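You operate a simulated robot arm through the tools that you are given. There is no shell and no other tool. Be economical: measure what you need, move in short steps, check, and stop when the job is done.

Carry out the task below with a simulated robot arm. There is one attempt and no reset: what you move stays moved.

Task
Put the orange block on the top of the dry box. Put the white sign that says "running" from the top of the grey bench on the right shelf of the grey bench and the white sign marked "free" on the top of the dry box. Take the green pack and put it on the grey plate on the top of the grey bench. Put three of the green cells from the top of the grey bench on the top of the blue table. Take the heat sink labelled "62" from the top of the grey bench and leave it on the top of the dry box. Put the cable lug on the top of the grey bench away on the lower bin rail. Fetch the grey relay and set it on the top of the blue table. Take the pouch cell marked "No. 209" from the left shelf of the grey bench and leave it on the right shelf of the grey bench. Turn the left amps dial of the small supply to 5 amps. Take the blue lamp and put it on the black tape roll. Open the locker drawer. Any order will do. Set down upright: blue lamp.

The check looks at the end state, three seconds after you hand in, the way a careful person would. Anything else that was tipped, shoved, dropped, spilled or broken makes it a failure.

Robot
A 7-joint arm with a fingered hand on a trunk, on a base that drives. Base frame: it is fixed to the floor where the robot stands at the start and does not move with it; the origin is under the middle of the robot, x ahead of it, y to its left, z up; the surface under the hand at the start is at about z = 0.8. Units: m, degrees, N and s.
Its first joint turns from -166.0 to 166.0 degrees. Places, roughly: black tape roll (6x6x2 cm) [0.8, -0.6, 0.8]; blue lamp [1.75, 3, 1.25]; cable lug (7x4x2 cm) [6.7, 0.3, 0.8]; green cell [5.75, 0.25, 0.75]; green pack [6, 0.75, 0.75]; grey plate [6.25, 0.25, 0.75]; grey relay [6.75, 0.5, 0.75]; heat sink [5.5, 0.5, 0.75]; left amps dial of the small supply [2, 2.8, 1.3]; locker drawer [-2.6, 3.4, 0.8]; lower bin rail (73x16 cm) [-1.26, 3.66, 1.04]; orange block [0.5, 0, 0.75]; pouch cell [7.25, 0.5, 1.25]; right shelf of the grey bench (52x25 cm) [5.44, 0.32, 1.28]; top of the blue table [2.4, -1.2, 0.8]; top of the dry box [4.9, 0.6, 1.4]; white sign [5.75, 0.25, 0.75]. Payload 4 kg.
The TCP is the grasp point between the finger pads, 0.03 m short of the fingertips. In the tool frame z runs along the fingers and y along their closing line. Largest opening 0.104 m; the body of the gripper starts 0.035 m behind the TCP. The gripper is a hand of 4 fingers: y runs from the thumb to the fingers, the wrist lies at [-0.015, -0.113, -0.19] in the tool frame, and closing takes about 1.5 s.
Orientation is that of the tool frame in the base frame, as [roll, pitch, yaw] about the fixed x, y, z axes, in that order (R = Rz(yaw) Ry(pitch) Rx(roll)). With the fingers straight down and the wrist toward the robot, the tool's x, y and z point along [0, 1, 0], [1, 0, 0] and [0, 0, -1] of the base frame.

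Tools
- The arm moves only by the tool nudge_tool. Its argument "series" is a list of rows, each a list of 7 numbers: the shift along the base's x, y, z in m, then the turn, a rotation vector about the base's x, y, z in degrees, then the finger opening in m, from 0 to 0.104. In form: [[dx, dy, dz, ax, ay, az, fingers], ...]. A call has 1 to 10 rows; each row shifts and turns the commanded pose from where the row before left it. Rows are played at 5 a second. More than 0.05 m and 8.6 degrees between two rows, or a gripper value outside its range, and nothing of the call is played. Where a pose cannot be reached the arm comes as near as it can. A force on the tool above 40 N (or 10 N above the force at the start of the call, whichever is more), or a blocked arm, ends the call early, and 0.2 s more pass. The fingers move at their own pace (about 0.153 m/s each) and stop on an object; they squeeze with about 27 N. The grip force told is the motor's: it shows also when the fingers shut on nothing. Time passes only in rows, and 0.2 s behind the last, so rows that do not move let the fingers close. The reply holds the time, the measured pose of the TCP, the force on the tool along the base axes, the opening and the grip force, in the units named above and with some noise, with the torque about the TCP (base axes, N m) and any sound that the robot's microphone picked up.
- Cameras (640 x 400 px; columns grow to the right, rows downward): "scene" is now at [0.305, 0.1422, 1.2266]; the picture's right is [-0.68, -0.74, 0.00], its down [-0.44, 0.41, -0.80] and it looks along [0.59, -0.54, -0.60] (base axes); focal length 260 px, centre (320, 200). "wrist" rides on the gripper at [0.061, -0.092, -0.13] in the tool frame; the picture's right is [-0.81, 0.28, -0.52], its down [-0.53, -0.71, 0.46] and it looks along [-0.24, 0.64, 0.72] (tool axes); focal length 275 px, centre (320, 200). There is no depth. A picture from a camera that has moved, and an enlarged one, comes with that camera's place and axes in the base frame and with its lens.
- capture(camera): a new picture of that camera. It takes no simulated time.
- base_move(legs): drives the robot by 1 to 6 legs, each [ahead, left, turn to the left] in m, m and degrees, along the robot's own axes; the way and the turn of a leg run together, so that a leg with both is an arc; at most 1.5 m and 180 degrees a leg. The arm and the cameras ride along, it lands a little off, and it stops where it bumps. It gives what a move gives.
- set_grasp(shape): the hand has 4 fingers and takes this shape, open, in about a second: jaw (thumb against the fingers, like two jaws); tri (thumb and two fingers); tip (a fingertip pinch); poke (one finger out to press); point (the index stretched); flat (the hand flat); cup (the hand cupped); fist (a fist). The gripper value then closes the fingers along that shape, each until it touches; the sizes above hold for jaw. It gives what a move gives, with no picture.
- aim_head(pan, tilt): turns the head with the scene camera to pan (to the left, within 143 degrees either way) and tilt (down, from -29 to 69), counted from straight ahead of the robot. It gives what a move gives.
- zoom(camera, box): a new picture of the part [left, top, right, bottom] of that camera's present view, enlarged. It takes no simulated time.
- sign_off(): hands the job in; it is judged then, once.

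Go step by step. Nothing tells you exact positions but the pictures and the camera data: compare them with the known pose of the tool, close in by small moves and look again before you grip or let go. The budget is 588 turns and 360 pictures, counting those below and the enlarged ones. Unless the task says otherwise, let go and move clear before handing in, and close with one line.

The tools are called after "Request:" as name(argument=value, ...) on one line, values as JSON. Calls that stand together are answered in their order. nudge_tool: Moves the arm, as the interface text tells. Its arguments: {"type":"object","properties":{"series":{"type":"array","items":{"type":"array","items":{"type":"number"}}}},"required":["series"]} The other tools are called the same way: set_grasp (shape) gives the hand a shape; base_move (legs) drives the base; aim_head (pan, tilt) turns the head that bears the scene camera; capture (camera) takes a picture; zoom (camera, box) takes an enlarged picture of a part of a camera's view; sign_off () hands the job in.

At the start:

```text
time_s: 0.0
tool_pos: [0.5836, -0.4503, 1.0615]
ee_rot: [180.0, 0.0, 90.0]
wrist_force: [-0.2, 0.6, 0.5]
torque: [0.0, 0.02, 0.03]
grip_width: 0.1037
grasp_force: 0.1
shape: jaw
robot x, y, heading: [0.0016, -0.0008, -0.2]
head pan, tilt: [-42.5, 37.1]
```

scene: 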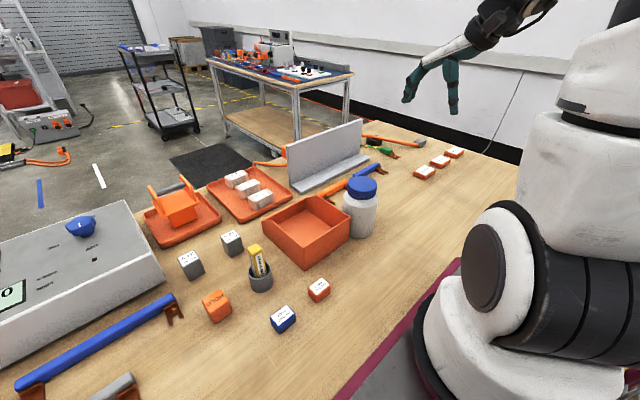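
wrist: 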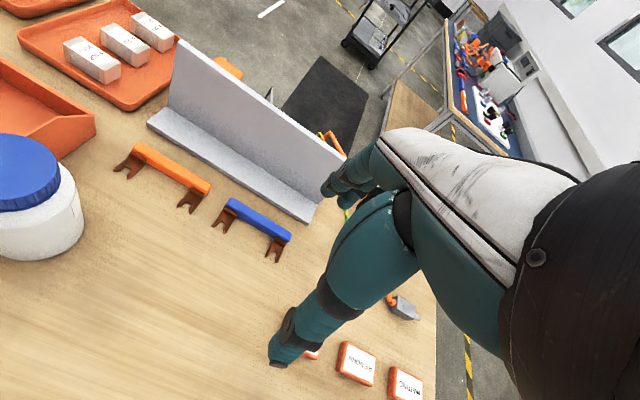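

I see a wooden bench with blocks, trays and a jar in front of me, and the blue table beyond. I'll look around before moving anything.

Request:
aim_head(pan=0, tilt=35)

Request:
capture(camera="scene")

Request:
aim_head(pan=0, tilt=5)

Request:
capture(camera="scene")

Request:
aim_head(pan=70, tilt=15)

Request:
capture(camera="scene")

Request:
aim_head(pan=135, tilt=15)

Request:
capture(camera="scene")

```text
time_s: 1.1
tool_pos: [0.5828, -0.4498, 1.0607]
ee_rot: [-180.0, -0.1, 90.0]
wrist_force: [0.1, -0.6, -0.1]
torque: [-0.01, -0.01, 0.01]
grip_width: 0.1036
grasp_force: 0.0
shape: jaw
robot x, y, heading: [-0.0009, -0.0021, 0.3]
head pan, tilt: [0.0, 35.0]
```

```text
357 pictures are left
camera scene: at [0.329, 0.2008, 1.2298], right [0.0, -1.0, 0.0], down [-0.57, 0.0, -0.82], along [0.82, 0.0, -0.57], focal length 260 px, centre (320, 200)
```

scene: 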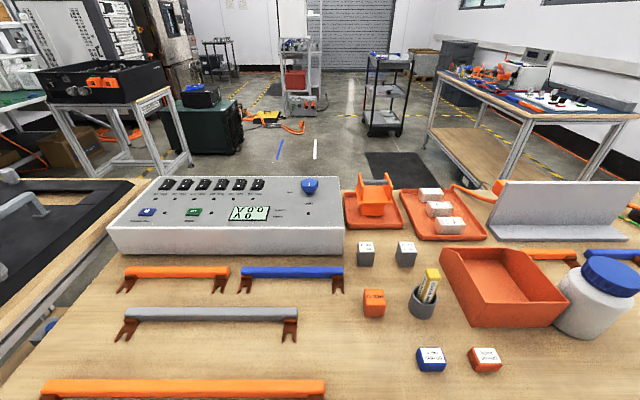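

```text
time_s: 2.0
tool_pos: [0.5832, -0.4501, 1.0608]
ee_rot: [180.0, -0.1, 89.9]
wrist_force: [0.0, 0.4, -0.1]
torque: [0.0, 0.0, 0.02]
grip_width: 0.1035
grasp_force: 0.0
shape: jaw
robot x, y, heading: [0.0008, -0.0034, 0.0]
head pan, tilt: [0.0, 5.0]
```

```text
356 pictures are left
camera scene: at [0.3328, 0.2009, 1.2779], right [0.0, -1.0, 0.0], down [-0.09, 0.0, -1.0], along [1.0, 0.0, -0.09], focal length 260 px, centre (320, 200)
```

scene: 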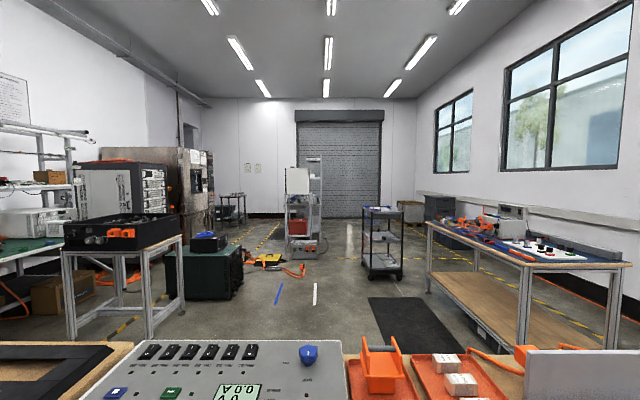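

```text
time_s: 3.5
tool_pos: [0.5833, -0.4495, 1.061]
ee_rot: [-179.9, 0.0, 90.0]
wrist_force: [1.0, 0.1, 0.2]
torque: [0.02, -0.02, 0.02]
grip_width: 0.1035
grasp_force: 0.0
shape: jaw
robot x, y, heading: [-0.0001, -0.005, -0.0]
head pan, tilt: [70.0, 15.0]
```

```text
355 pictures are left
camera scene: at [0.2729, 0.2886, 1.2618], right [0.94, -0.34, 0.0], down [-0.09, -0.24, -0.97], along [0.33, 0.91, -0.26], focal length 260 px, centre (320, 200)
```

scene: 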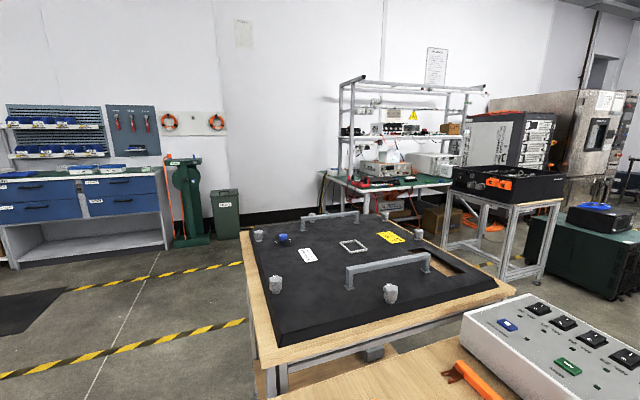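

```text
time_s: 4.8
tool_pos: [0.5837, -0.45, 1.061]
ee_rot: [180.0, 0.1, 90.0]
wrist_force: [-0.2, 0.1, -0.4]
torque: [-0.03, 0.01, 0.03]
grip_width: 0.1034
grasp_force: 0.1
shape: jaw
robot x, y, heading: [0.0003, 0.0028, -0.1]
head pan, tilt: [135.0, 15.0]
```

```text
354 pictures are left
camera scene: at [0.1749, 0.267, 1.2618], right [0.71, 0.71, 0.0], down [0.18, -0.18, -0.97], along [-0.68, 0.68, -0.26], focal length 260 px, centre (320, 200)
```

scene: 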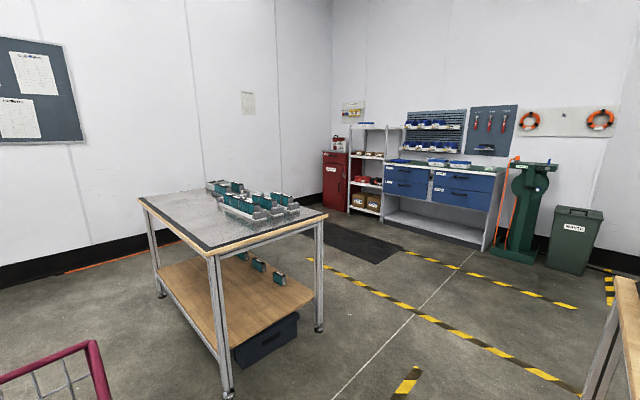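

The grey bench and dry box are ahead at about x 5 to 7. I'll zoom on this bench first to find the orange block, then on the distant areas.

Request:
aim_head(pan=-10, tilt=55)

Request:
capture(camera="scene")

Request:
zoom(camera="scene", box=[280, 120, 480, 245])

Request:
aim_head(pan=0, tilt=5)

Request:
zoom(camera="scene", box=[230, 130, 430, 285])

Request:
zoom(camera="scene", box=[420, 180, 640, 320])

```text
time_s: 7.1
tool_pos: [0.5834, -0.4505, 1.0597]
ee_rot: [-179.9, -0.1, 90.0]
wrist_force: [0.3, 0.3, 0.3]
torque: [0.01, -0.04, -0.01]
grip_width: 0.1034
grasp_force: 0.1
shape: jaw
robot x, y, heading: [-0.0006, -0.0006, 0.1]
head pan, tilt: [-10.0, 55.0]
```

```text
353 pictures are left
camera scene: at [0.3119, 0.1884, 1.2015], right [-0.17, -0.98, 0.0], down [-0.81, 0.14, -0.57], along [0.56, -0.1, -0.82], focal length 260 px, centre (320, 200)
```

scene: 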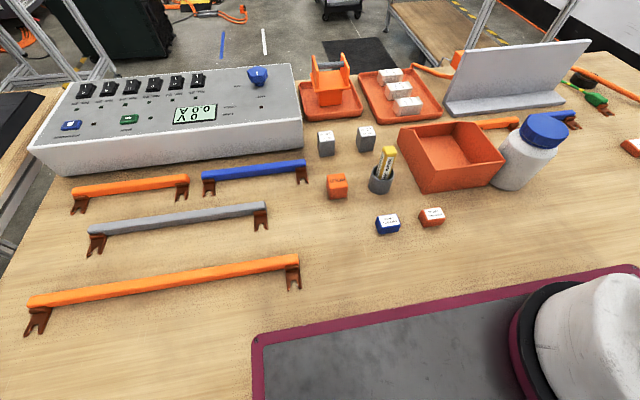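

```text
3.20 times, centred on (380, 182) of scene
camera zoom: at [0.3119, 0.1884, 1.2015], right [-0.17, -0.98, 0.0], down [-0.81, 0.14, -0.57], along [0.56, -0.1, -0.82], focal length 834 px, centre (128, 256)
```

zoom: 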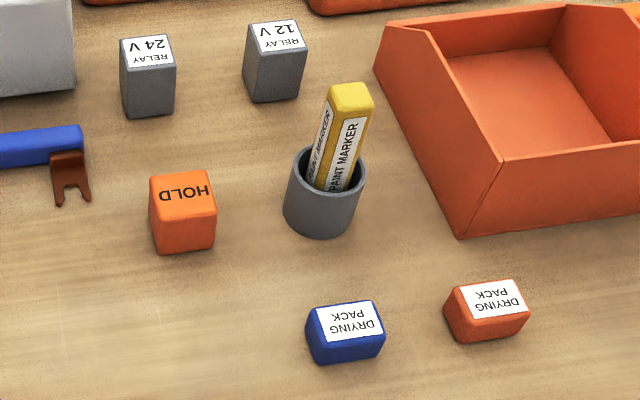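

```text
time_s: 8.3
tool_pos: [0.5832, -0.4497, 1.0614]
ee_rot: [179.9, 0.0, 90.1]
wrist_force: [0.4, 0.2, -0.5]
torque: [0.0, -0.02, 0.0]
grip_width: 0.1033
grasp_force: 0.0
shape: jaw
robot x, y, heading: [-0.0009, 0.0009, -0.1]
head pan, tilt: [0.0, 5.0]
```

```text
2.58 times, centred on (330, 208) of scene
camera zoom: at [0.3328, 0.2009, 1.2779], right [0.0, -1.0, 0.0], down [-0.09, 0.0, -1.0], along [1.0, 0.0, -0.09], focal length 672 px, centre (294, 181)
```

zoom: 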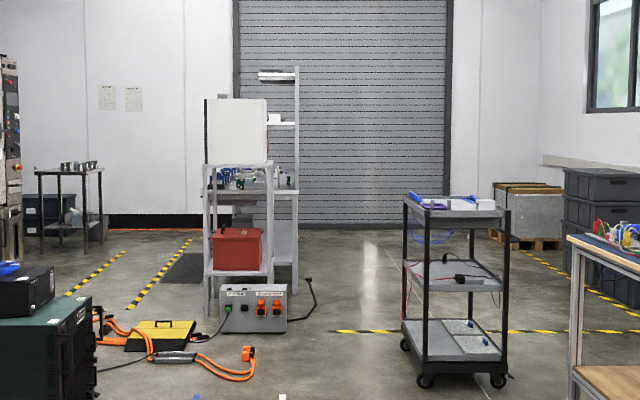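

```text
2.86 times, centred on (530, 250) of scene
camera zoom: at [0.3328, 0.2009, 1.2779], right [0.0, -1.0, 0.0], down [-0.09, 0.0, -1.0], along [1.0, 0.0, -0.09], focal length 744 px, centre (-280, 57)
```

zoom: 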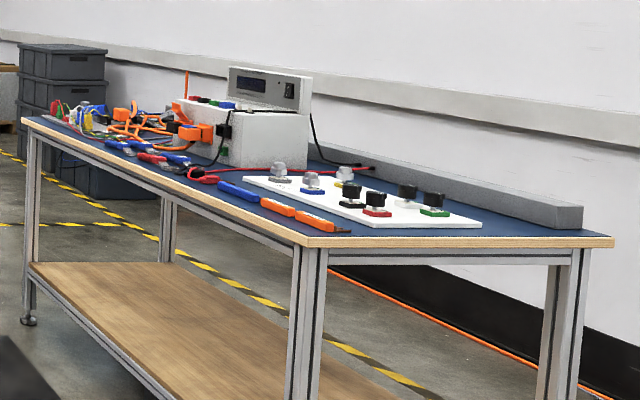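

The orange block is the HOLD cube at about (0.60, 0.105). I'll check the floor around the base before backing up.

Request:
aim_head(pan=140, tilt=55)

Request:
capture(camera="scene")

Request:
aim_head(pan=-140, tilt=35)

Request:
capture(camera="scene")

Request:
aim_head(pan=-60, tilt=45)

Request:
capture(camera="scene")

```text
time_s: 10.5
tool_pos: [0.5835, -0.4499, 1.0599]
ee_rot: [-180.0, -0.1, 90.0]
wrist_force: [-0.2, 0.1, 0.6]
torque: [0.01, 0.01, -0.01]
grip_width: 0.1036
grasp_force: 0.1
shape: jaw
robot x, y, heading: [-0.0042, 0.0001, 0.2]
head pan, tilt: [140.0, 55.0]
```

```text
349 pictures are left
camera scene: at [0.1857, 0.2473, 1.2015], right [0.64, 0.77, 0.0], down [0.63, -0.53, -0.57], along [-0.44, 0.37, -0.82], focal length 260 px, centre (320, 200)
```

scene: 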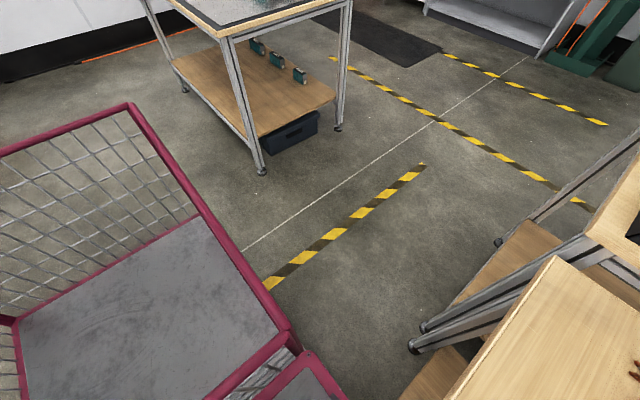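

```text
time_s: 14.4
tool_pos: [0.584, -0.4498, 1.0602]
ee_rot: [179.9, 0.0, 90.1]
wrist_force: [0.2, 0.7, 0.1]
torque: [-0.01, 0.05, 0.02]
grip_width: 0.1038
grasp_force: 0.1
shape: jaw
robot x, y, heading: [0.0027, 0.003, -0.1]
head pan, tilt: [-140.0, 35.0]
```

```text
348 pictures are left
camera scene: at [0.1735, 0.1443, 1.2298], right [-0.64, 0.77, 0.0], down [0.44, 0.37, -0.82], along [-0.63, -0.53, -0.57], focal length 260 px, centre (320, 200)
```

scene: 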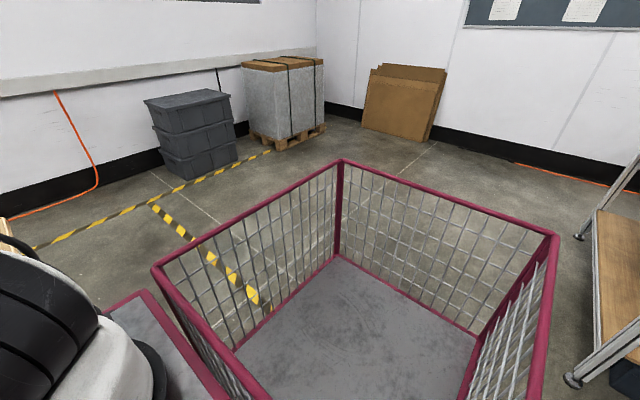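

```text
time_s: 15.9
tool_pos: [0.5845, -0.4498, 1.0604]
ee_rot: [-179.9, -0.1, 89.9]
wrist_force: [0.0, 0.1, 0.9]
torque: [-0.01, -0.01, 0.02]
grip_width: 0.1037
grasp_force: 0.1
shape: jaw
robot x, y, heading: [-0.0007, -0.0005, 0.1]
head pan, tilt: [-60.0, 45.0]
```

```text
347 pictures are left
camera scene: at [0.2815, 0.1304, 1.2149], right [-0.87, -0.5, 0.0], down [-0.35, 0.61, -0.71], along [0.35, -0.61, -0.71], focal length 260 px, centre (320, 200)
```

scene: 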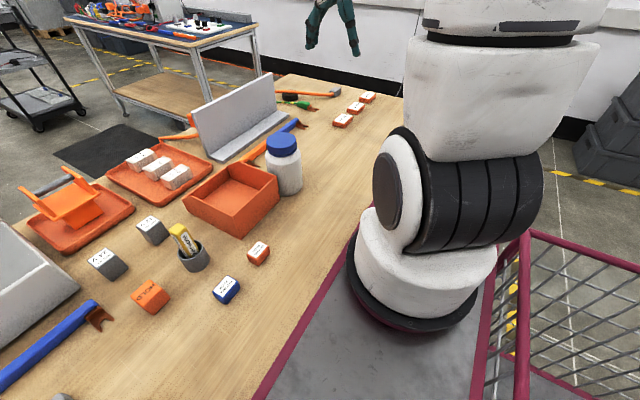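

The maroon cart with the wire basket is the robot's own base, and the floor behind it is clear. I'll back up so the HOLD block comes into reach, then check.

Request:
base_move(legs=[[-0.2, 0, 0]])

Request:
aim_head(pan=-20, tilt=45)

Request:
capture(camera="scene")

Request:
capture(camera="wrist")

```text
time_s: 17.5
tool_pos: [0.3868, -0.4503, 1.0603]
ee_rot: [180.0, 0.1, 90.0]
wrist_force: [-0.3, -0.2, 0.6]
torque: [0.01, -0.02, -0.03]
grip_width: 0.1039
grasp_force: 0.0
shape: jaw
robot x, y, heading: [-0.1997, -0.0021, 0.1]
head pan, tilt: [-60.0, 45.0]
```

```text
time_s: 18.6
tool_pos: [0.3864, -0.45, 1.0596]
ee_rot: [180.0, 0.0, 90.1]
wrist_force: [-0.1, -0.8, -0.4]
torque: [0.0, -0.03, -0.01]
grip_width: 0.1036
grasp_force: 0.0
shape: jaw
robot x, y, heading: [-0.1979, 0.0013, 0.5]
head pan, tilt: [-20.0, 45.0]
```

```text
346 pictures are left
camera scene: at [0.1196, 0.1733, 1.2149], right [-0.34, -0.94, 0.0], down [-0.66, 0.24, -0.71], along [0.66, -0.24, -0.71], focal length 260 px, centre (320, 200)
```

scene: 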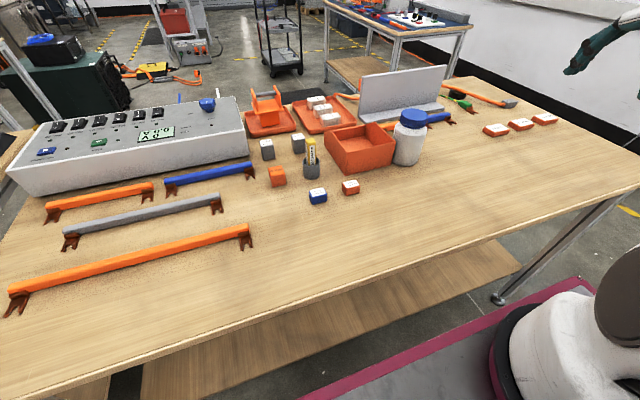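

```text
345 pictures are left
camera wrist: at [0.2942, -0.3891, 1.1895], right [0.28, -0.81, 0.52], down [-0.71, -0.53, -0.46], along [0.64, -0.24, -0.72], focal length 275 px, centre (320, 200)
```

wrist: 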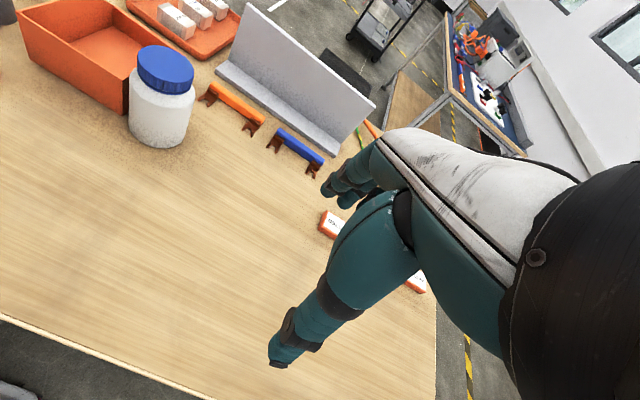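

The table edge is at about x=0.25 and the cube is unchanged. I'll move over it, staying above the jar.

Request:
nudge_tool(series=[[0.02, 0.048, 0, 0, 0, 0, 0.1], [0.02, 0.045, 0, 0, 0, 0, 0.1], [0.02, 0.045, 0, 0, 0, 0, 0.1], [0.02, 0.045, 0, 0, 0, 0, 0.1], [0.02, 0.045, 0, 0, 0, 0, 0.1], [0.02, 0.045, 0, 0, 0, 0, 0.1], [0.02, 0.045, 0, 0, 0, 0, 0.09], [0.02, 0.045, 0, 0, 0, 0, 0.08], [0.02, 0.045, 0, 0, 0, 0, 0.08], [0.02, 0.045, 0, 0, 0, 0, 0.08]])

Request:
nudge_tool(series=[[0.013, 0.045, 0, 0, 0, 0, 0.08], [0, 0.045, -0.02, 0, 0, 0, 0.08], [0, 0.012, -0.04, 0, 0, 0, 0.08], [0, 0, 0, 0, 0, 0, 0.08]])

Request:
capture(camera="wrist")

Request:
capture(camera="scene")

```text
refused: row 1 steps farther than a row can; nothing moved
```

```text
time_s: 19.6
tool_pos: [0.3997, -0.3462, 1.001]
ee_rot: [179.9, 0.1, 90.1]
wrist_force: [-1.0, 0.2, 0.4]
torque: [0.01, 0.01, 0.0]
grip_width: 0.0802
grasp_force: 0.0
shape: jaw
robot x, y, heading: [-0.1964, 0.0034, 0.0]
head pan, tilt: [-20.0, 45.0]
```

```text
344 pictures are left
camera wrist: at [0.3081, -0.2868, 1.1295], right [0.28, -0.81, 0.52], down [-0.71, -0.53, -0.46], along [0.65, -0.24, -0.72], focal length 275 px, centre (320, 200)
```

wrist: 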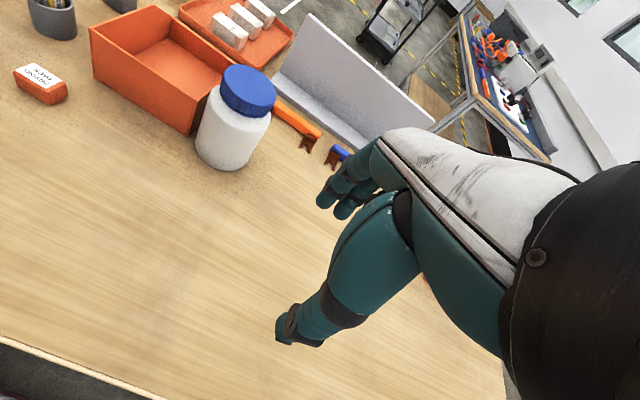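

```text
343 pictures are left
camera scene: at [0.1196, 0.1734, 1.2149], right [-0.34, -0.94, 0.0], down [-0.66, 0.24, -0.71], along [0.66, -0.24, -0.71], focal length 260 px, centre (320, 200)
```

scene: 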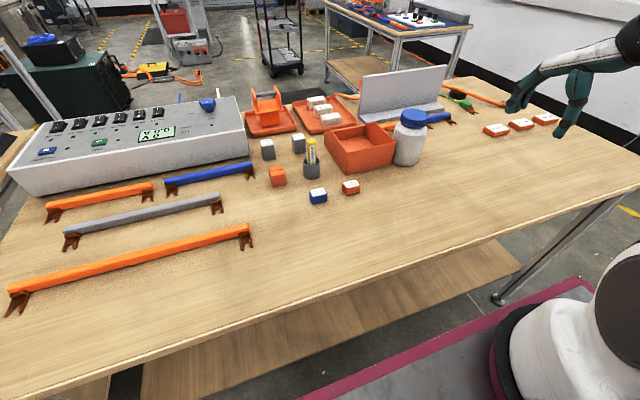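

The hand sits where the pose says it should. I'll carry on toward the cube, going round the jar on the near side.

Request:
nudge_tool(series=[[0, 0.03, 0.035, 0, 0, 0, 0.08], [0, 0.045, 0.015, 0, 0, 0, 0.08], [0, 0.048, 0, 0, 0, 0, 0.08], [0, 0.048, 0, 0, 0, 0, 0.08], [0, 0.048, 0, 0, 0, 0, 0.08], [0.02, 0.045, 0, 0, 0, 0, 0.08], [0.02, 0.045, 0, 0, 0, 0, 0.08], [0.02, 0.045, 0, 0, 0, 0, 0.08], [0.02, 0.045, 0, 0, 0, 0, 0.08], [0.02, 0.045, 0, 0, 0, 0, 0.08]])

Request:
nudge_tool(series=[[0.04, 0.007, -0.02, 0, 0, 0, 0.08], [0.04, 0, -0.02, 0, 0, 0, 0.08], [0.018, 0, -0.04, 0, 0, 0, 0.08], [0, 0, -0.03, 0, 0, 0, 0.08], [0, 0, 0, 0, 0, 0, 0.08]])

Request:
capture(camera="wrist")

Request:
zoom(camera="scene", box=[220, 80, 380, 210])

```text
time_s: 21.8
tool_pos: [0.5126, 0.0912, 1.0621]
ee_rot: [-180.0, 0.0, 89.9]
wrist_force: [-0.4, 0.0, -0.6]
torque: [0.01, 0.02, -0.01]
grip_width: 0.0802
grasp_force: 0.1
shape: jaw
out of reach, approached as far as the arm can: row 5
robot x, y, heading: [-0.1958, -0.0025, -0.0]
head pan, tilt: [-20.0, 45.0]
```

```text
time_s: 23.0
tool_pos: [0.6084, 0.1013, 0.9496]
ee_rot: [-180.0, 0.0, 90.1]
wrist_force: [1.0, 0.2, -0.4]
torque: [-0.01, 0.02, 0.0]
grip_width: 0.0803
grasp_force: 0.0
shape: jaw
robot x, y, heading: [-0.1987, -0.0006, -0.1]
head pan, tilt: [-20.0, 45.0]
```

```text
342 pictures are left
camera wrist: at [0.5164, 0.1614, 1.0792], right [0.28, -0.81, 0.52], down [-0.71, -0.53, -0.46], along [0.64, -0.24, -0.72], focal length 275 px, centre (320, 200)
```

wrist: 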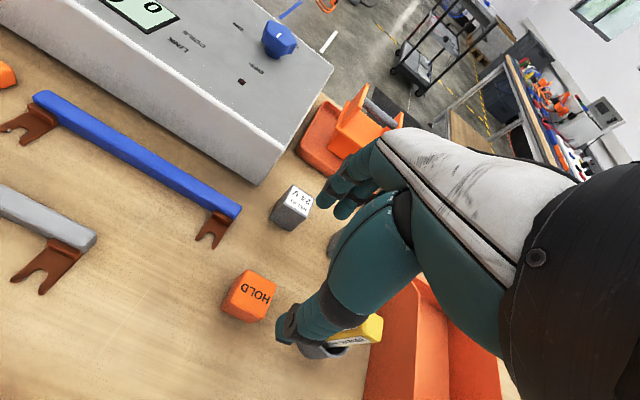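

```text
3.08 times, centred on (300, 145) of scene
camera zoom: at [0.1197, 0.1734, 1.2149], right [-0.34, -0.94, 0.0], down [-0.66, 0.24, -0.71], along [0.66, -0.24, -0.71], focal length 802 px, centre (382, 369)
```

zoom: 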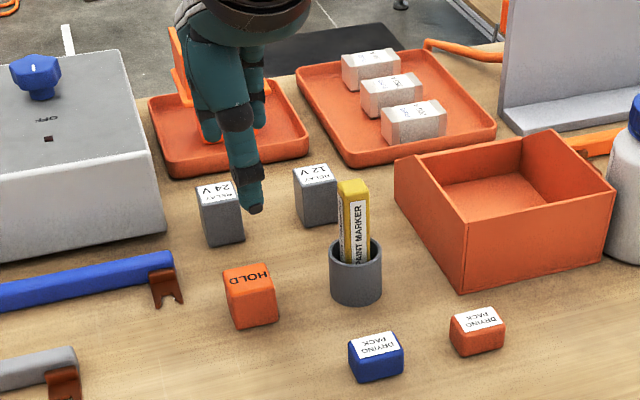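

The cube is at about (0.599, 0.107) with its top near 0.84, so I'll line up, narrow the opening and descend.

Request:
nudge_tool(series=[[-0.009, 0.005, -0.03, 0, 0, 0, 0.065], [0, 0, -0.04, 0, 0, 0, 0.065], [0, 0, 0, 0, 0, 0, 0.065]])

Request:
capture(camera="wrist")

Request:
zoom(camera="scene", box=[220, 80, 380, 210])

```text
time_s: 23.8
tool_pos: [0.5969, 0.1059, 0.8798]
ee_rot: [-180.0, 0.0, 90.1]
wrist_force: [0.4, 0.3, 0.1]
torque: [0.02, -0.01, 0.03]
grip_width: 0.0654
grasp_force: 0.1
shape: jaw
robot x, y, heading: [-0.1994, 0.003, 0.3]
head pan, tilt: [-20.0, 45.0]
```

```text
340 pictures are left
camera wrist: at [0.5051, 0.1674, 1.0089], right [0.28, -0.81, 0.52], down [-0.71, -0.53, -0.46], along [0.64, -0.24, -0.72], focal length 275 px, centre (320, 200)
```

wrist: 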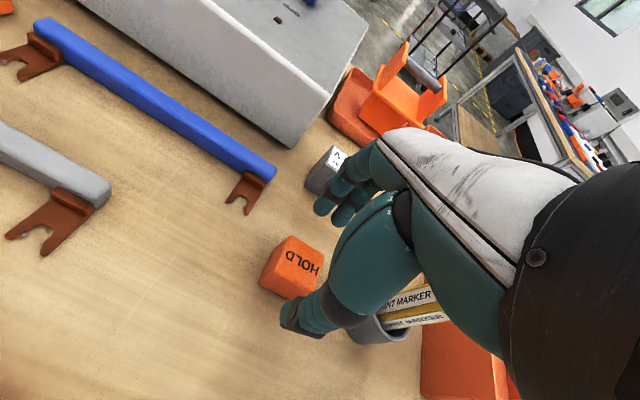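

```text
3.08 times, centred on (300, 145) of scene
camera zoom: at [0.1197, 0.1734, 1.2149], right [-0.34, -0.94, 0.0], down [-0.66, 0.24, -0.71], along [0.66, -0.24, -0.71], focal length 802 px, centre (382, 369)
```

zoom: 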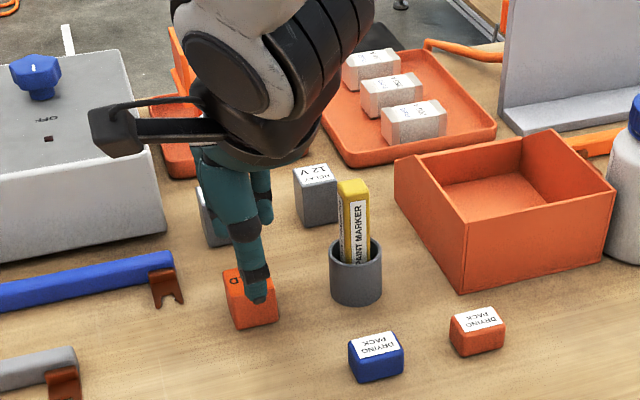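

The alignment looks right, so I'll descend and grip.

Request:
nudge_tool(series=[[0.001, 0.003, -0.025, 0, 0, 0, 0.065], [0, 0, -0.02, 0, 0, 0, 0.065], [0, 0, 0, 0, 0, 0, 0.065], [0, 0, 0, 0, 0, 0, 0.02], [0, 0, 0, 0, 0, 0, 0.0], [0, 0, 0, 0, 0, 0, 0.0], [0, 0, 0, 0, 0, 0, 0.0], [0, 0, 0, 0, 0, 0, 0.0], [0, 0, 0, 0, 0, 0, 0.0]])

Request:
zoom(camera="scene", box=[220, 80, 380, 210])

```text
time_s: 25.8
tool_pos: [0.5972, 0.1092, 0.8325]
ee_rot: [180.0, 0.0, 90.0]
wrist_force: [-1.2, -0.4, -0.6]
torque: [-0.01, -0.01, 0.01]
grip_width: 0.026
grasp_force: 26.8
shape: jaw
robot x, y, heading: [-0.1994, -0.0015, -0.1]
head pan, tilt: [-20.0, 45.0]
```

```text
3.08 times, centred on (300, 145) of scene
camera zoom: at [0.1197, 0.1734, 1.2149], right [-0.34, -0.94, 0.0], down [-0.66, 0.24, -0.71], along [0.66, -0.24, -0.71], focal length 802 px, centre (382, 369)
```

zoom: 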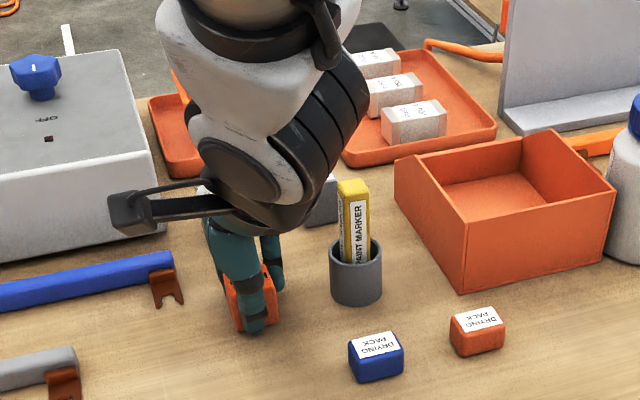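

The block is gripped, so I'll lift it straight up.

Request:
nudge_tool(series=[[0, 0, 0.03, 0, 0, 0, 0], [0, 0, 0.05, 0, 0, 0, 0], [0, 0, 0.05, 0, 0, 0, 0], [0, 0, 0.05, 0, 0, 0, 0], [0, 0, 0.05, 0, 0, 0, 0], [0, 0, 0.05, 0, 0, 0, 0], [0, 0, 0.05, 0, 0, 0, 0], [0, 0, 0.0, 0, 0, 0, 0]])

Request:
aim_head(pan=-90, tilt=25)

Request:
capture(camera="scene")

Request:
aim_head(pan=-40, tilt=25)

Request:
capture(camera="scene")

```text
time_s: 27.6
tool_pos: [0.6015, 0.109, 1.1625]
ee_rot: [-180.0, 0.0, 90.1]
wrist_force: [0.1, -1.2, -0.3]
torque: [0.02, 0.02, 0.01]
grip_width: 0.0261
grasp_force: 27.3
shape: jaw
robot x, y, heading: [-0.1984, 0.0007, 0.0]
head pan, tilt: [-20.0, 45.0]
```

```text
time_s: 29.0
tool_pos: [0.6005, 0.1083, 1.1606]
ee_rot: [-180.0, 0.0, 90.0]
wrist_force: [-0.1, 1.0, -0.9]
torque: [0.03, -0.02, 0.01]
grip_width: 0.0263
grasp_force: 27.3
shape: jaw
robot x, y, heading: [-0.1968, -0.0014, -0.2]
head pan, tilt: [-90.0, 25.0]
```

```text
337 pictures are left
camera scene: at [0.0434, 0.109, 1.2455], right [-1.0, 0.0, 0.0], down [0.0, 0.42, -0.91], along [0.0, -0.91, -0.42], focal length 260 px, centre (320, 200)
```

scene: 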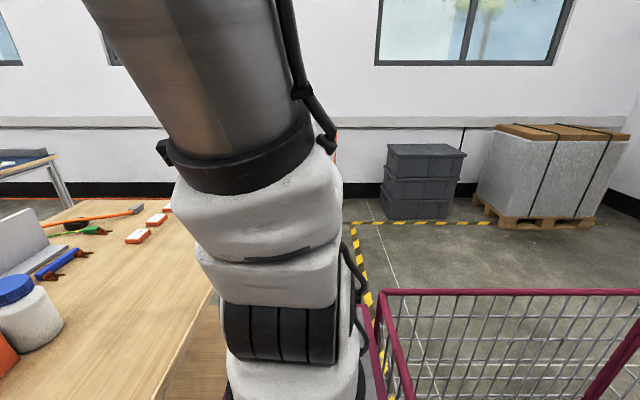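

```text
time_s: 30.1
tool_pos: [0.6001, 0.1095, 1.1599]
ee_rot: [-180.0, 0.0, 90.2]
wrist_force: [-0.4, 0.0, -0.7]
torque: [0.02, 0.04, -0.01]
grip_width: 0.0262
grasp_force: 27.0
shape: jaw
robot x, y, heading: [-0.2029, 0.0038, -0.2]
head pan, tilt: [-40.0, 25.0]
```

```text
336 pictures are left
camera scene: at [0.1138, 0.1419, 1.2455], right [-0.64, -0.77, 0.0], down [-0.32, 0.27, -0.91], along [0.69, -0.58, -0.42], focal length 260 px, centre (320, 200)
```

scene: 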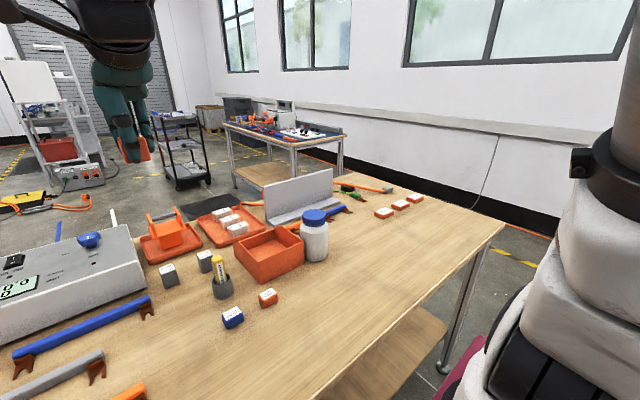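

The block is lifted. The right end of the bench is at y≈-0.8 and there is a gap before the blue table at x≈1.0 to 1.8. I'll drive out that way in short stages.

Request:
base_move(legs=[[-0.1, 0, 0], [0, -1.3, 0], [0, 0, 90]])

Request:
aim_head(pan=-50, tilt=35)

Request:
capture(camera="scene")

Request:
aim_head(pan=-110, tilt=35)

Request:
capture(camera="scene")

```text
time_s: 41.0
tool_pos: [-0.3829, -0.4509, 1.1615]
ee_rot: [180.0, 0.1, 176.5]
wrist_force: [-0.1, -0.3, -0.4]
torque: [0.0, -0.03, 0.0]
grip_width: 0.0261
grasp_force: 26.7
shape: jaw
robot x, y, heading: [-0.3278, -1.2531, 86.5]
head pan, tilt: [-40.0, 25.0]
```

```text
time_s: 41.7
tool_pos: [-0.3831, -0.4505, 1.162]
ee_rot: [180.0, 0.0, 176.4]
wrist_force: [-0.8, -0.1, -0.3]
torque: [-0.04, -0.01, -0.01]
grip_width: 0.026
grasp_force: 26.9
shape: jaw
robot x, y, heading: [-0.325, -1.2557, 86.4]
head pan, tilt: [-50.0, 35.0]
```

```text
335 pictures are left
camera scene: at [-0.4375, -0.9488, 1.2298], right [0.59, -0.8, 0.0], down [-0.46, -0.34, -0.82], along [0.66, 0.49, -0.57], focal length 260 px, centre (320, 200)
```

scene: 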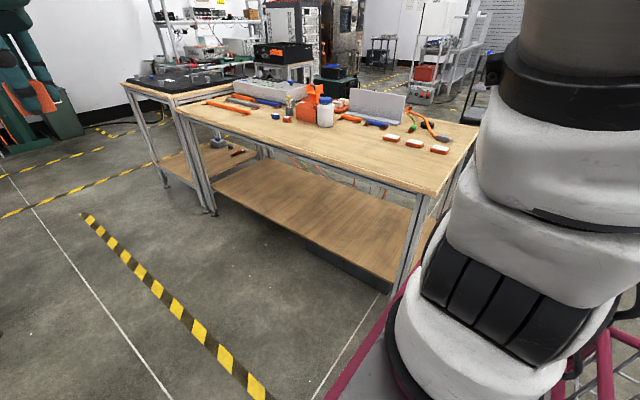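

```text
time_s: 43.0
tool_pos: [-0.3826, -0.4513, 1.1615]
ee_rot: [-179.9, 0.0, 176.3]
wrist_force: [-0.5, 0.7, 0.2]
torque: [0.02, -0.01, 0.02]
grip_width: 0.0256
grasp_force: 27.4
shape: jaw
robot x, y, heading: [-0.3234, -1.2575, 86.4]
head pan, tilt: [-110.0, 35.0]
```

```text
334 pictures are left
camera scene: at [-0.4277, -1.0363, 1.2297], right [-0.4, -0.92, 0.0], down [-0.53, 0.23, -0.82], along [0.75, -0.33, -0.57], focal length 260 px, centre (320, 200)
```

scene: 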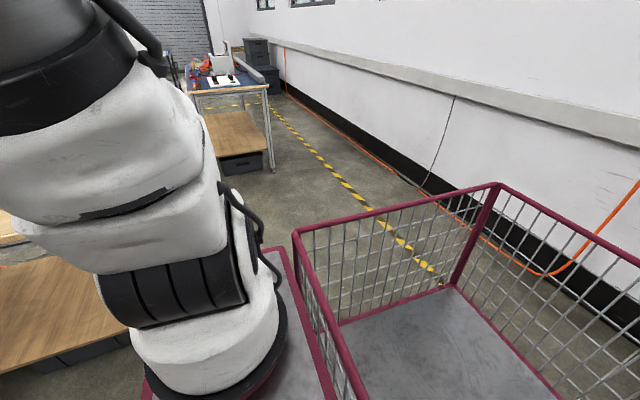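

Heading is about 86°. I'll straighten up, strafe toward x≈1.38, and check before going through the gap.

Request:
base_move(legs=[[0, 0, 3.6], [0, -0.85, 0], [0, -0.85, 0]])

Request:
aim_head(pan=20, tilt=45)

Request:
capture(camera="scene")

Request:
aim_head(pan=-75, tilt=30)

Request:
capture(camera="scene")

```text
time_s: 52.3
tool_pos: [1.2822, -0.4361, 1.1606]
ee_rot: [179.9, 0.0, -178.5]
wrist_force: [-0.2, 0.0, -1.2]
torque: [0.0, 0.02, 0.0]
grip_width: 0.0259
grasp_force: 26.8
shape: jaw
robot x, y, heading: [1.4107, -1.2322, 91.6]
head pan, tilt: [-110.0, 35.0]
```

```text
time_s: 54.4
tool_pos: [1.2816, -0.4354, 1.1613]
ee_rot: [-180.0, 0.1, -178.5]
wrist_force: [-0.6, -0.9, -0.3]
torque: [0.02, -0.04, -0.03]
grip_width: 0.0261
grasp_force: 26.7
shape: jaw
robot x, y, heading: [1.4132, -1.2288, 91.5]
head pan, tilt: [20.0, 45.0]
```

```text
333 pictures are left
camera scene: at [1.1761, -0.9191, 1.2149], right [0.93, 0.37, 0.0], down [0.26, -0.66, -0.71], along [-0.26, 0.66, -0.71], focal length 260 px, centre (320, 200)
```

scene: 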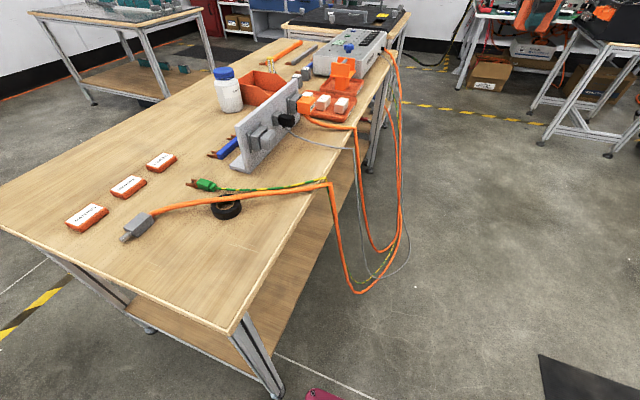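

```text
time_s: 56.1
tool_pos: [1.2823, -0.436, 1.161]
ee_rot: [-180.0, 0.0, -178.5]
wrist_force: [0.4, 0.3, 0.1]
torque: [-0.02, 0.03, -0.05]
grip_width: 0.0258
grasp_force: 27.1
shape: jaw
robot x, y, heading: [1.4107, -1.2328, 91.5]
head pan, tilt: [-75.0, 30.0]
```

```text
332 pictures are left
camera scene: at [1.2926, -0.969, 1.2375], right [0.29, -0.96, 0.0], down [-0.48, -0.14, -0.87], along [0.83, 0.25, -0.5], focal length 260 px, centre (320, 200)
```

scene: 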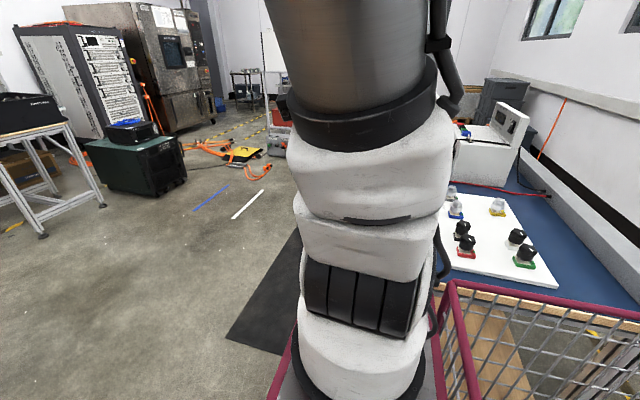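

An orange cable loop hangs off the far side of the bench to about x 1.24. I'll set up at (1.14, -1.33) and go through the gap on a 60° heading.

Request:
base_move(legs=[[-0.1, 0.27, 0], [0, 0, -31.5]])

Request:
aim_head(pan=0, tilt=60)

Request:
capture(camera="scene")

```text
time_s: 59.6
tool_pos: [1.4693, -0.5954, 1.1606]
ee_rot: [180.0, 0.0, 149.0]
wrist_force: [-0.7, -0.7, -0.4]
torque: [0.02, 0.03, -0.01]
grip_width: 0.0259
grasp_force: 26.7
shape: jaw
robot x, y, heading: [1.1502, -1.3344, 58.7]
head pan, tilt: [-75.0, 30.0]
```

```text
time_s: 61.1
tool_pos: [1.4687, -0.5953, 1.1609]
ee_rot: [180.0, -0.1, 149.0]
wrist_force: [-0.4, -0.1, -0.6]
torque: [0.01, 0.01, -0.02]
grip_width: 0.0259
grasp_force: 26.9
shape: jaw
robot x, y, heading: [1.1532, -1.3356, 59.0]
head pan, tilt: [0.0, 60.0]
```

```text
331 pictures are left
camera scene: at [1.1388, -0.9681, 1.1955], right [0.86, -0.52, 0.0], down [-0.45, -0.74, -0.5], along [0.26, 0.43, -0.87], focal length 260 px, centre (320, 200)
```

scene: 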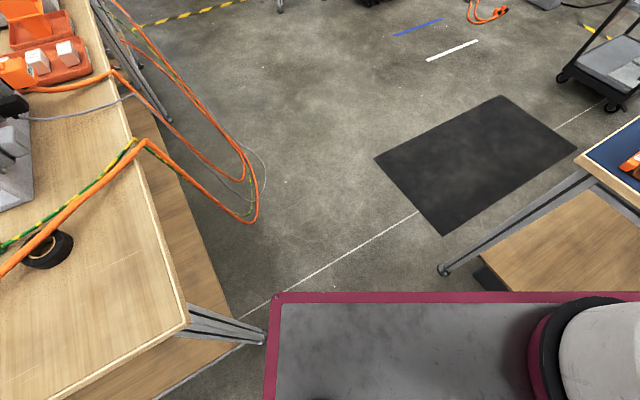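

The gap looks clear on this heading with a slight shift left. I'm going through.

Request:
base_move(legs=[[0.1, 0.045, 0], [1.2, 0, 0], [0, 0, -59]])

Request:
aim_head(pan=0, tilt=20)

Request:
capture(camera="scene")

Request:
zoom(camera="scene", box=[200, 60, 440, 210])

```text
time_s: 70.5
tool_pos: [2.5964, -0.1072, 1.1603]
ee_rot: [-179.9, 0.0, 89.2]
wrist_force: [-1.3, -0.2, -0.5]
torque: [-0.03, 0.03, 0.02]
grip_width: 0.0261
grasp_force: 27.2
shape: jaw
robot x, y, heading: [1.7985, -0.2051, -0.8]
head pan, tilt: [0.0, 60.0]
```

```text
time_s: 71.6
tool_pos: [2.5973, -0.1075, 1.1613]
ee_rot: [-179.9, 0.0, 89.2]
wrist_force: [-0.5, 0.9, -0.4]
torque: [-0.01, 0.02, 0.01]
grip_width: 0.0257
grasp_force: 26.8
shape: jaw
robot x, y, heading: [1.799, -0.2082, -0.8]
head pan, tilt: [0.0, 20.0]
```

```text
330 pictures are left
camera scene: at [2.1339, -0.0097, 1.2535], right [-0.01, -1.0, 0.0], down [-0.34, 0.0, -0.94], along [0.94, -0.01, -0.34], focal length 260 px, centre (320, 200)
```

scene: 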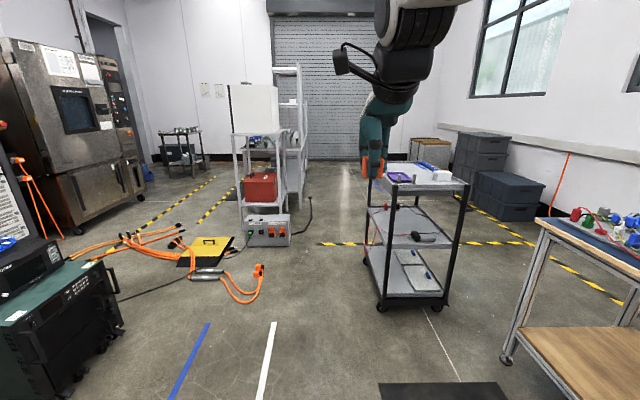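

```text
2.67 times, centred on (320, 135) of scene
camera zoom: at [2.1339, -0.0097, 1.2535], right [-0.01, -1.0, 0.0], down [-0.34, 0.0, -0.94], along [0.94, -0.01, -0.34], focal length 695 px, centre (320, 373)
```

zoom: 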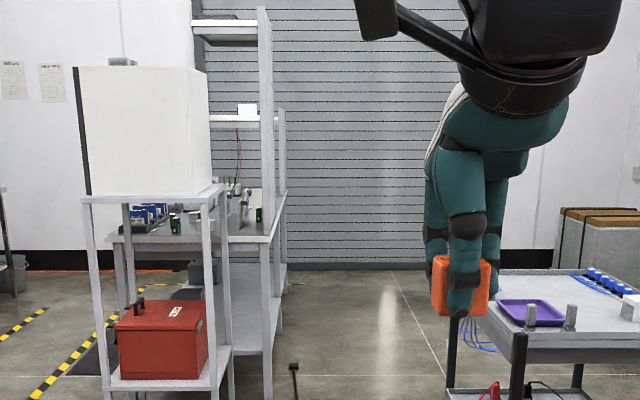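

There is a clear corridor at y≈0 between the trolley and the orange floor cable. I'll move up it and look at the grey bench.

Request:
base_move(legs=[[0, 0.2, 0.8], [1.0, 0, 0], [1.0, 0, 0]])

Request:
aim_head(pan=25, tilt=10)

Request:
capture(camera="scene")

Request:
aim_head(pan=55, tilt=40)

Request:
capture(camera="scene")

Request:
aim_head(pan=-20, tilt=20)

Request:
capture(camera="scene")

```text
time_s: 82.8
tool_pos: [4.61, 0.17, 1.1613]
ee_rot: [-179.9, -0.1, 91.5]
wrist_force: [-0.3, 0.8, -0.1]
torque: [0.01, 0.02, 0.0]
grip_width: 0.0259
grasp_force: 26.9
shape: jaw
robot x, y, heading: [3.819, 0.0408, 1.6]
head pan, tilt: [0.0, 20.0]
```

```text
time_s: 83.7
tool_pos: [4.6107, 0.1683, 1.16]
ee_rot: [180.0, 0.0, 91.5]
wrist_force: [-0.6, 0.7, 0.6]
torque: [0.0, -0.02, -0.02]
grip_width: 0.0259
grasp_force: 27.0
shape: jaw
robot x, y, heading: [3.8166, 0.0414, 1.2]
head pan, tilt: [25.0, 10.0]
```

```text
328 pictures are left
camera scene: at [4.1347, 0.288, 1.2698], right [0.45, -0.9, 0.0], down [-0.16, -0.08, -0.98], along [0.88, 0.44, -0.17], focal length 260 px, centre (320, 200)
```

scene: 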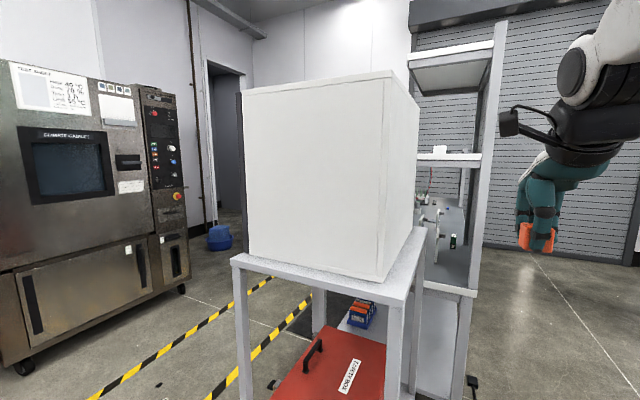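

```text
time_s: 84.7
tool_pos: [4.6119, 0.1693, 1.1603]
ee_rot: [180.0, 0.0, 91.5]
wrist_force: [0.4, -0.2, -0.5]
torque: [0.01, 0.02, 0.0]
grip_width: 0.0261
grasp_force: 26.8
shape: jaw
robot x, y, heading: [3.8102, 0.0392, 1.5]
head pan, tilt: [55.0, 40.0]
```

```text
327 pictures are left
camera scene: at [4.0984, 0.3175, 1.2223], right [0.83, -0.55, 0.0], down [-0.35, -0.54, -0.77], along [0.42, 0.64, -0.64], focal length 260 px, centre (320, 200)
```

scene: 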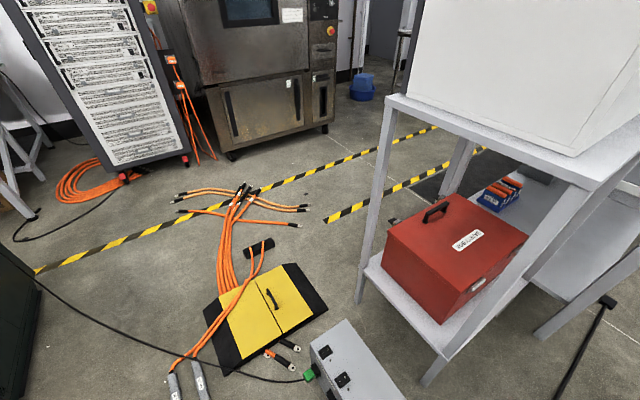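

```text
time_s: 86.2
tool_pos: [4.6114, 0.1685, 1.161]
ee_rot: [180.0, 0.1, 91.5]
wrist_force: [0.4, 0.1, 0.6]
torque: [-0.04, -0.02, 0.0]
grip_width: 0.0258
grasp_force: 27.1
shape: jaw
robot x, y, heading: [3.817, 0.0366, 1.4]
head pan, tilt: [-20.0, 20.0]
```

```text
326 pictures are left
camera scene: at [4.1397, 0.2171, 1.2536], right [-0.32, -0.95, 0.0], down [-0.32, 0.11, -0.94], along [0.89, -0.3, -0.34], focal length 260 px, centre (320, 200)
```

scene: 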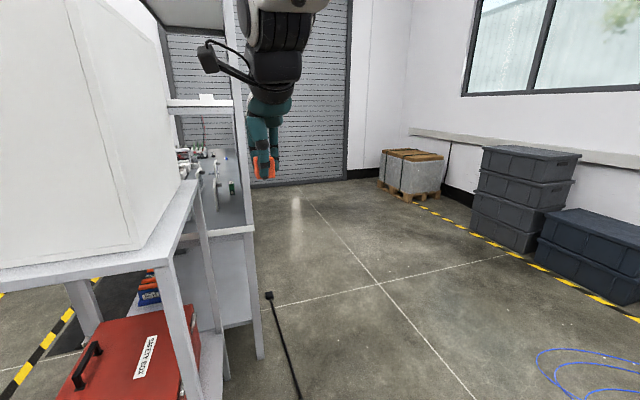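

The dry box is on a stand with a floor device and cables on its north and west sides; the south side is open. I'll loop south of it and face it from the -y side.

Request:
base_move(legs=[[0, -0.1, -1.4], [0.74, 0, 0], [0.05, -0.72, 0]])

Request:
base_move(legs=[[0.1, 0, 0], [0, 0, 90]])

Request:
aim_head(pan=-25, tilt=5)

Request:
capture(camera="scene")

Request:
aim_head(pan=-50, tilt=25)

Request:
capture(camera="scene")

```text
time_s: 94.5
tool_pos: [5.4054, -0.6974, 1.1615]
ee_rot: [-180.0, 0.0, 89.3]
wrist_force: [0.3, -0.4, -0.8]
torque: [0.03, -0.01, -0.04]
grip_width: 0.0259
grasp_force: 26.7
shape: jaw
robot x, y, heading: [4.6063, -0.7989, -0.7]
head pan, tilt: [-20.0, 20.0]
```

```text
time_s: 99.5
tool_pos: [4.6174, 0.0021, 1.161]
ee_rot: [180.0, 0.0, 178.7]
wrist_force: [-0.3, 0.4, -0.2]
torque: [0.02, 0.01, 0.02]
grip_width: 0.0258
grasp_force: 27.1
shape: jaw
robot x, y, heading: [4.7109, -0.796, 88.8]
head pan, tilt: [-20.0, 20.0]
```

```text
time_s: 100.3
tool_pos: [4.6173, 0.0016, 1.1606]
ee_rot: [-180.0, 0.0, 178.6]
wrist_force: [0.1, 0.6, -0.8]
torque: [-0.03, 0.0, -0.01]
grip_width: 0.0255
grasp_force: 26.9
shape: jaw
robot x, y, heading: [4.7104, -0.7983, 88.8]
head pan, tilt: [-25.0, 5.0]
```

```text
325 pictures are left
camera scene: at [4.5556, -0.4698, 1.2779], right [0.9, -0.44, 0.0], down [-0.04, -0.08, -1.0], along [0.44, 0.89, -0.09], focal length 260 px, centre (320, 200)
```

scene: 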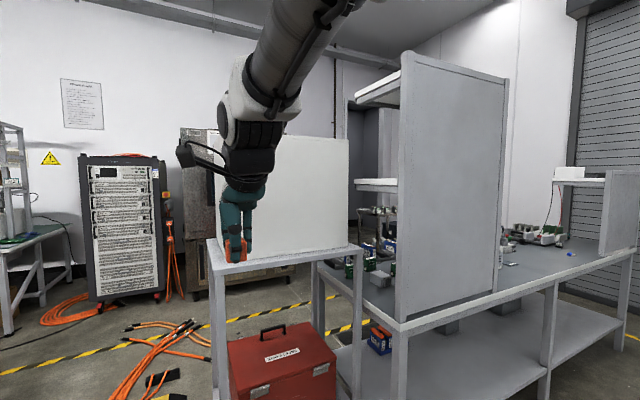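

```text
time_s: 101.2
tool_pos: [4.618, 0.0028, 1.1607]
ee_rot: [180.0, 0.0, 178.7]
wrist_force: [-0.9, -0.4, -0.5]
torque: [-0.02, 0.01, 0.02]
grip_width: 0.0256
grasp_force: 27.0
shape: jaw
robot x, y, heading: [4.7102, -0.7983, 88.7]
head pan, tilt: [-50.0, 25.0]
```

```text
324 pictures are left
camera scene: at [4.5868, -0.4945, 1.2456], right [0.63, -0.78, 0.0], down [-0.33, -0.26, -0.91], along [0.71, 0.57, -0.42], focal length 260 px, centre (320, 200)
```

scene: 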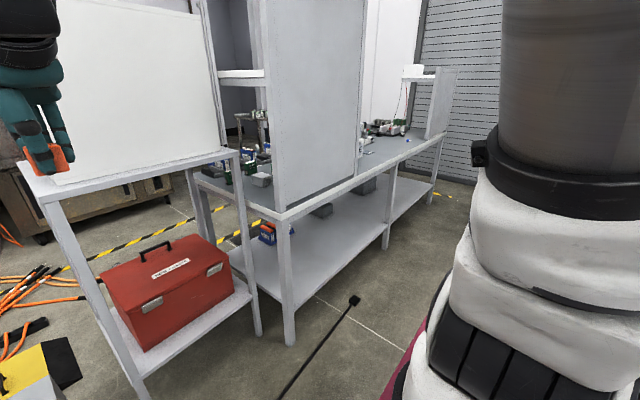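

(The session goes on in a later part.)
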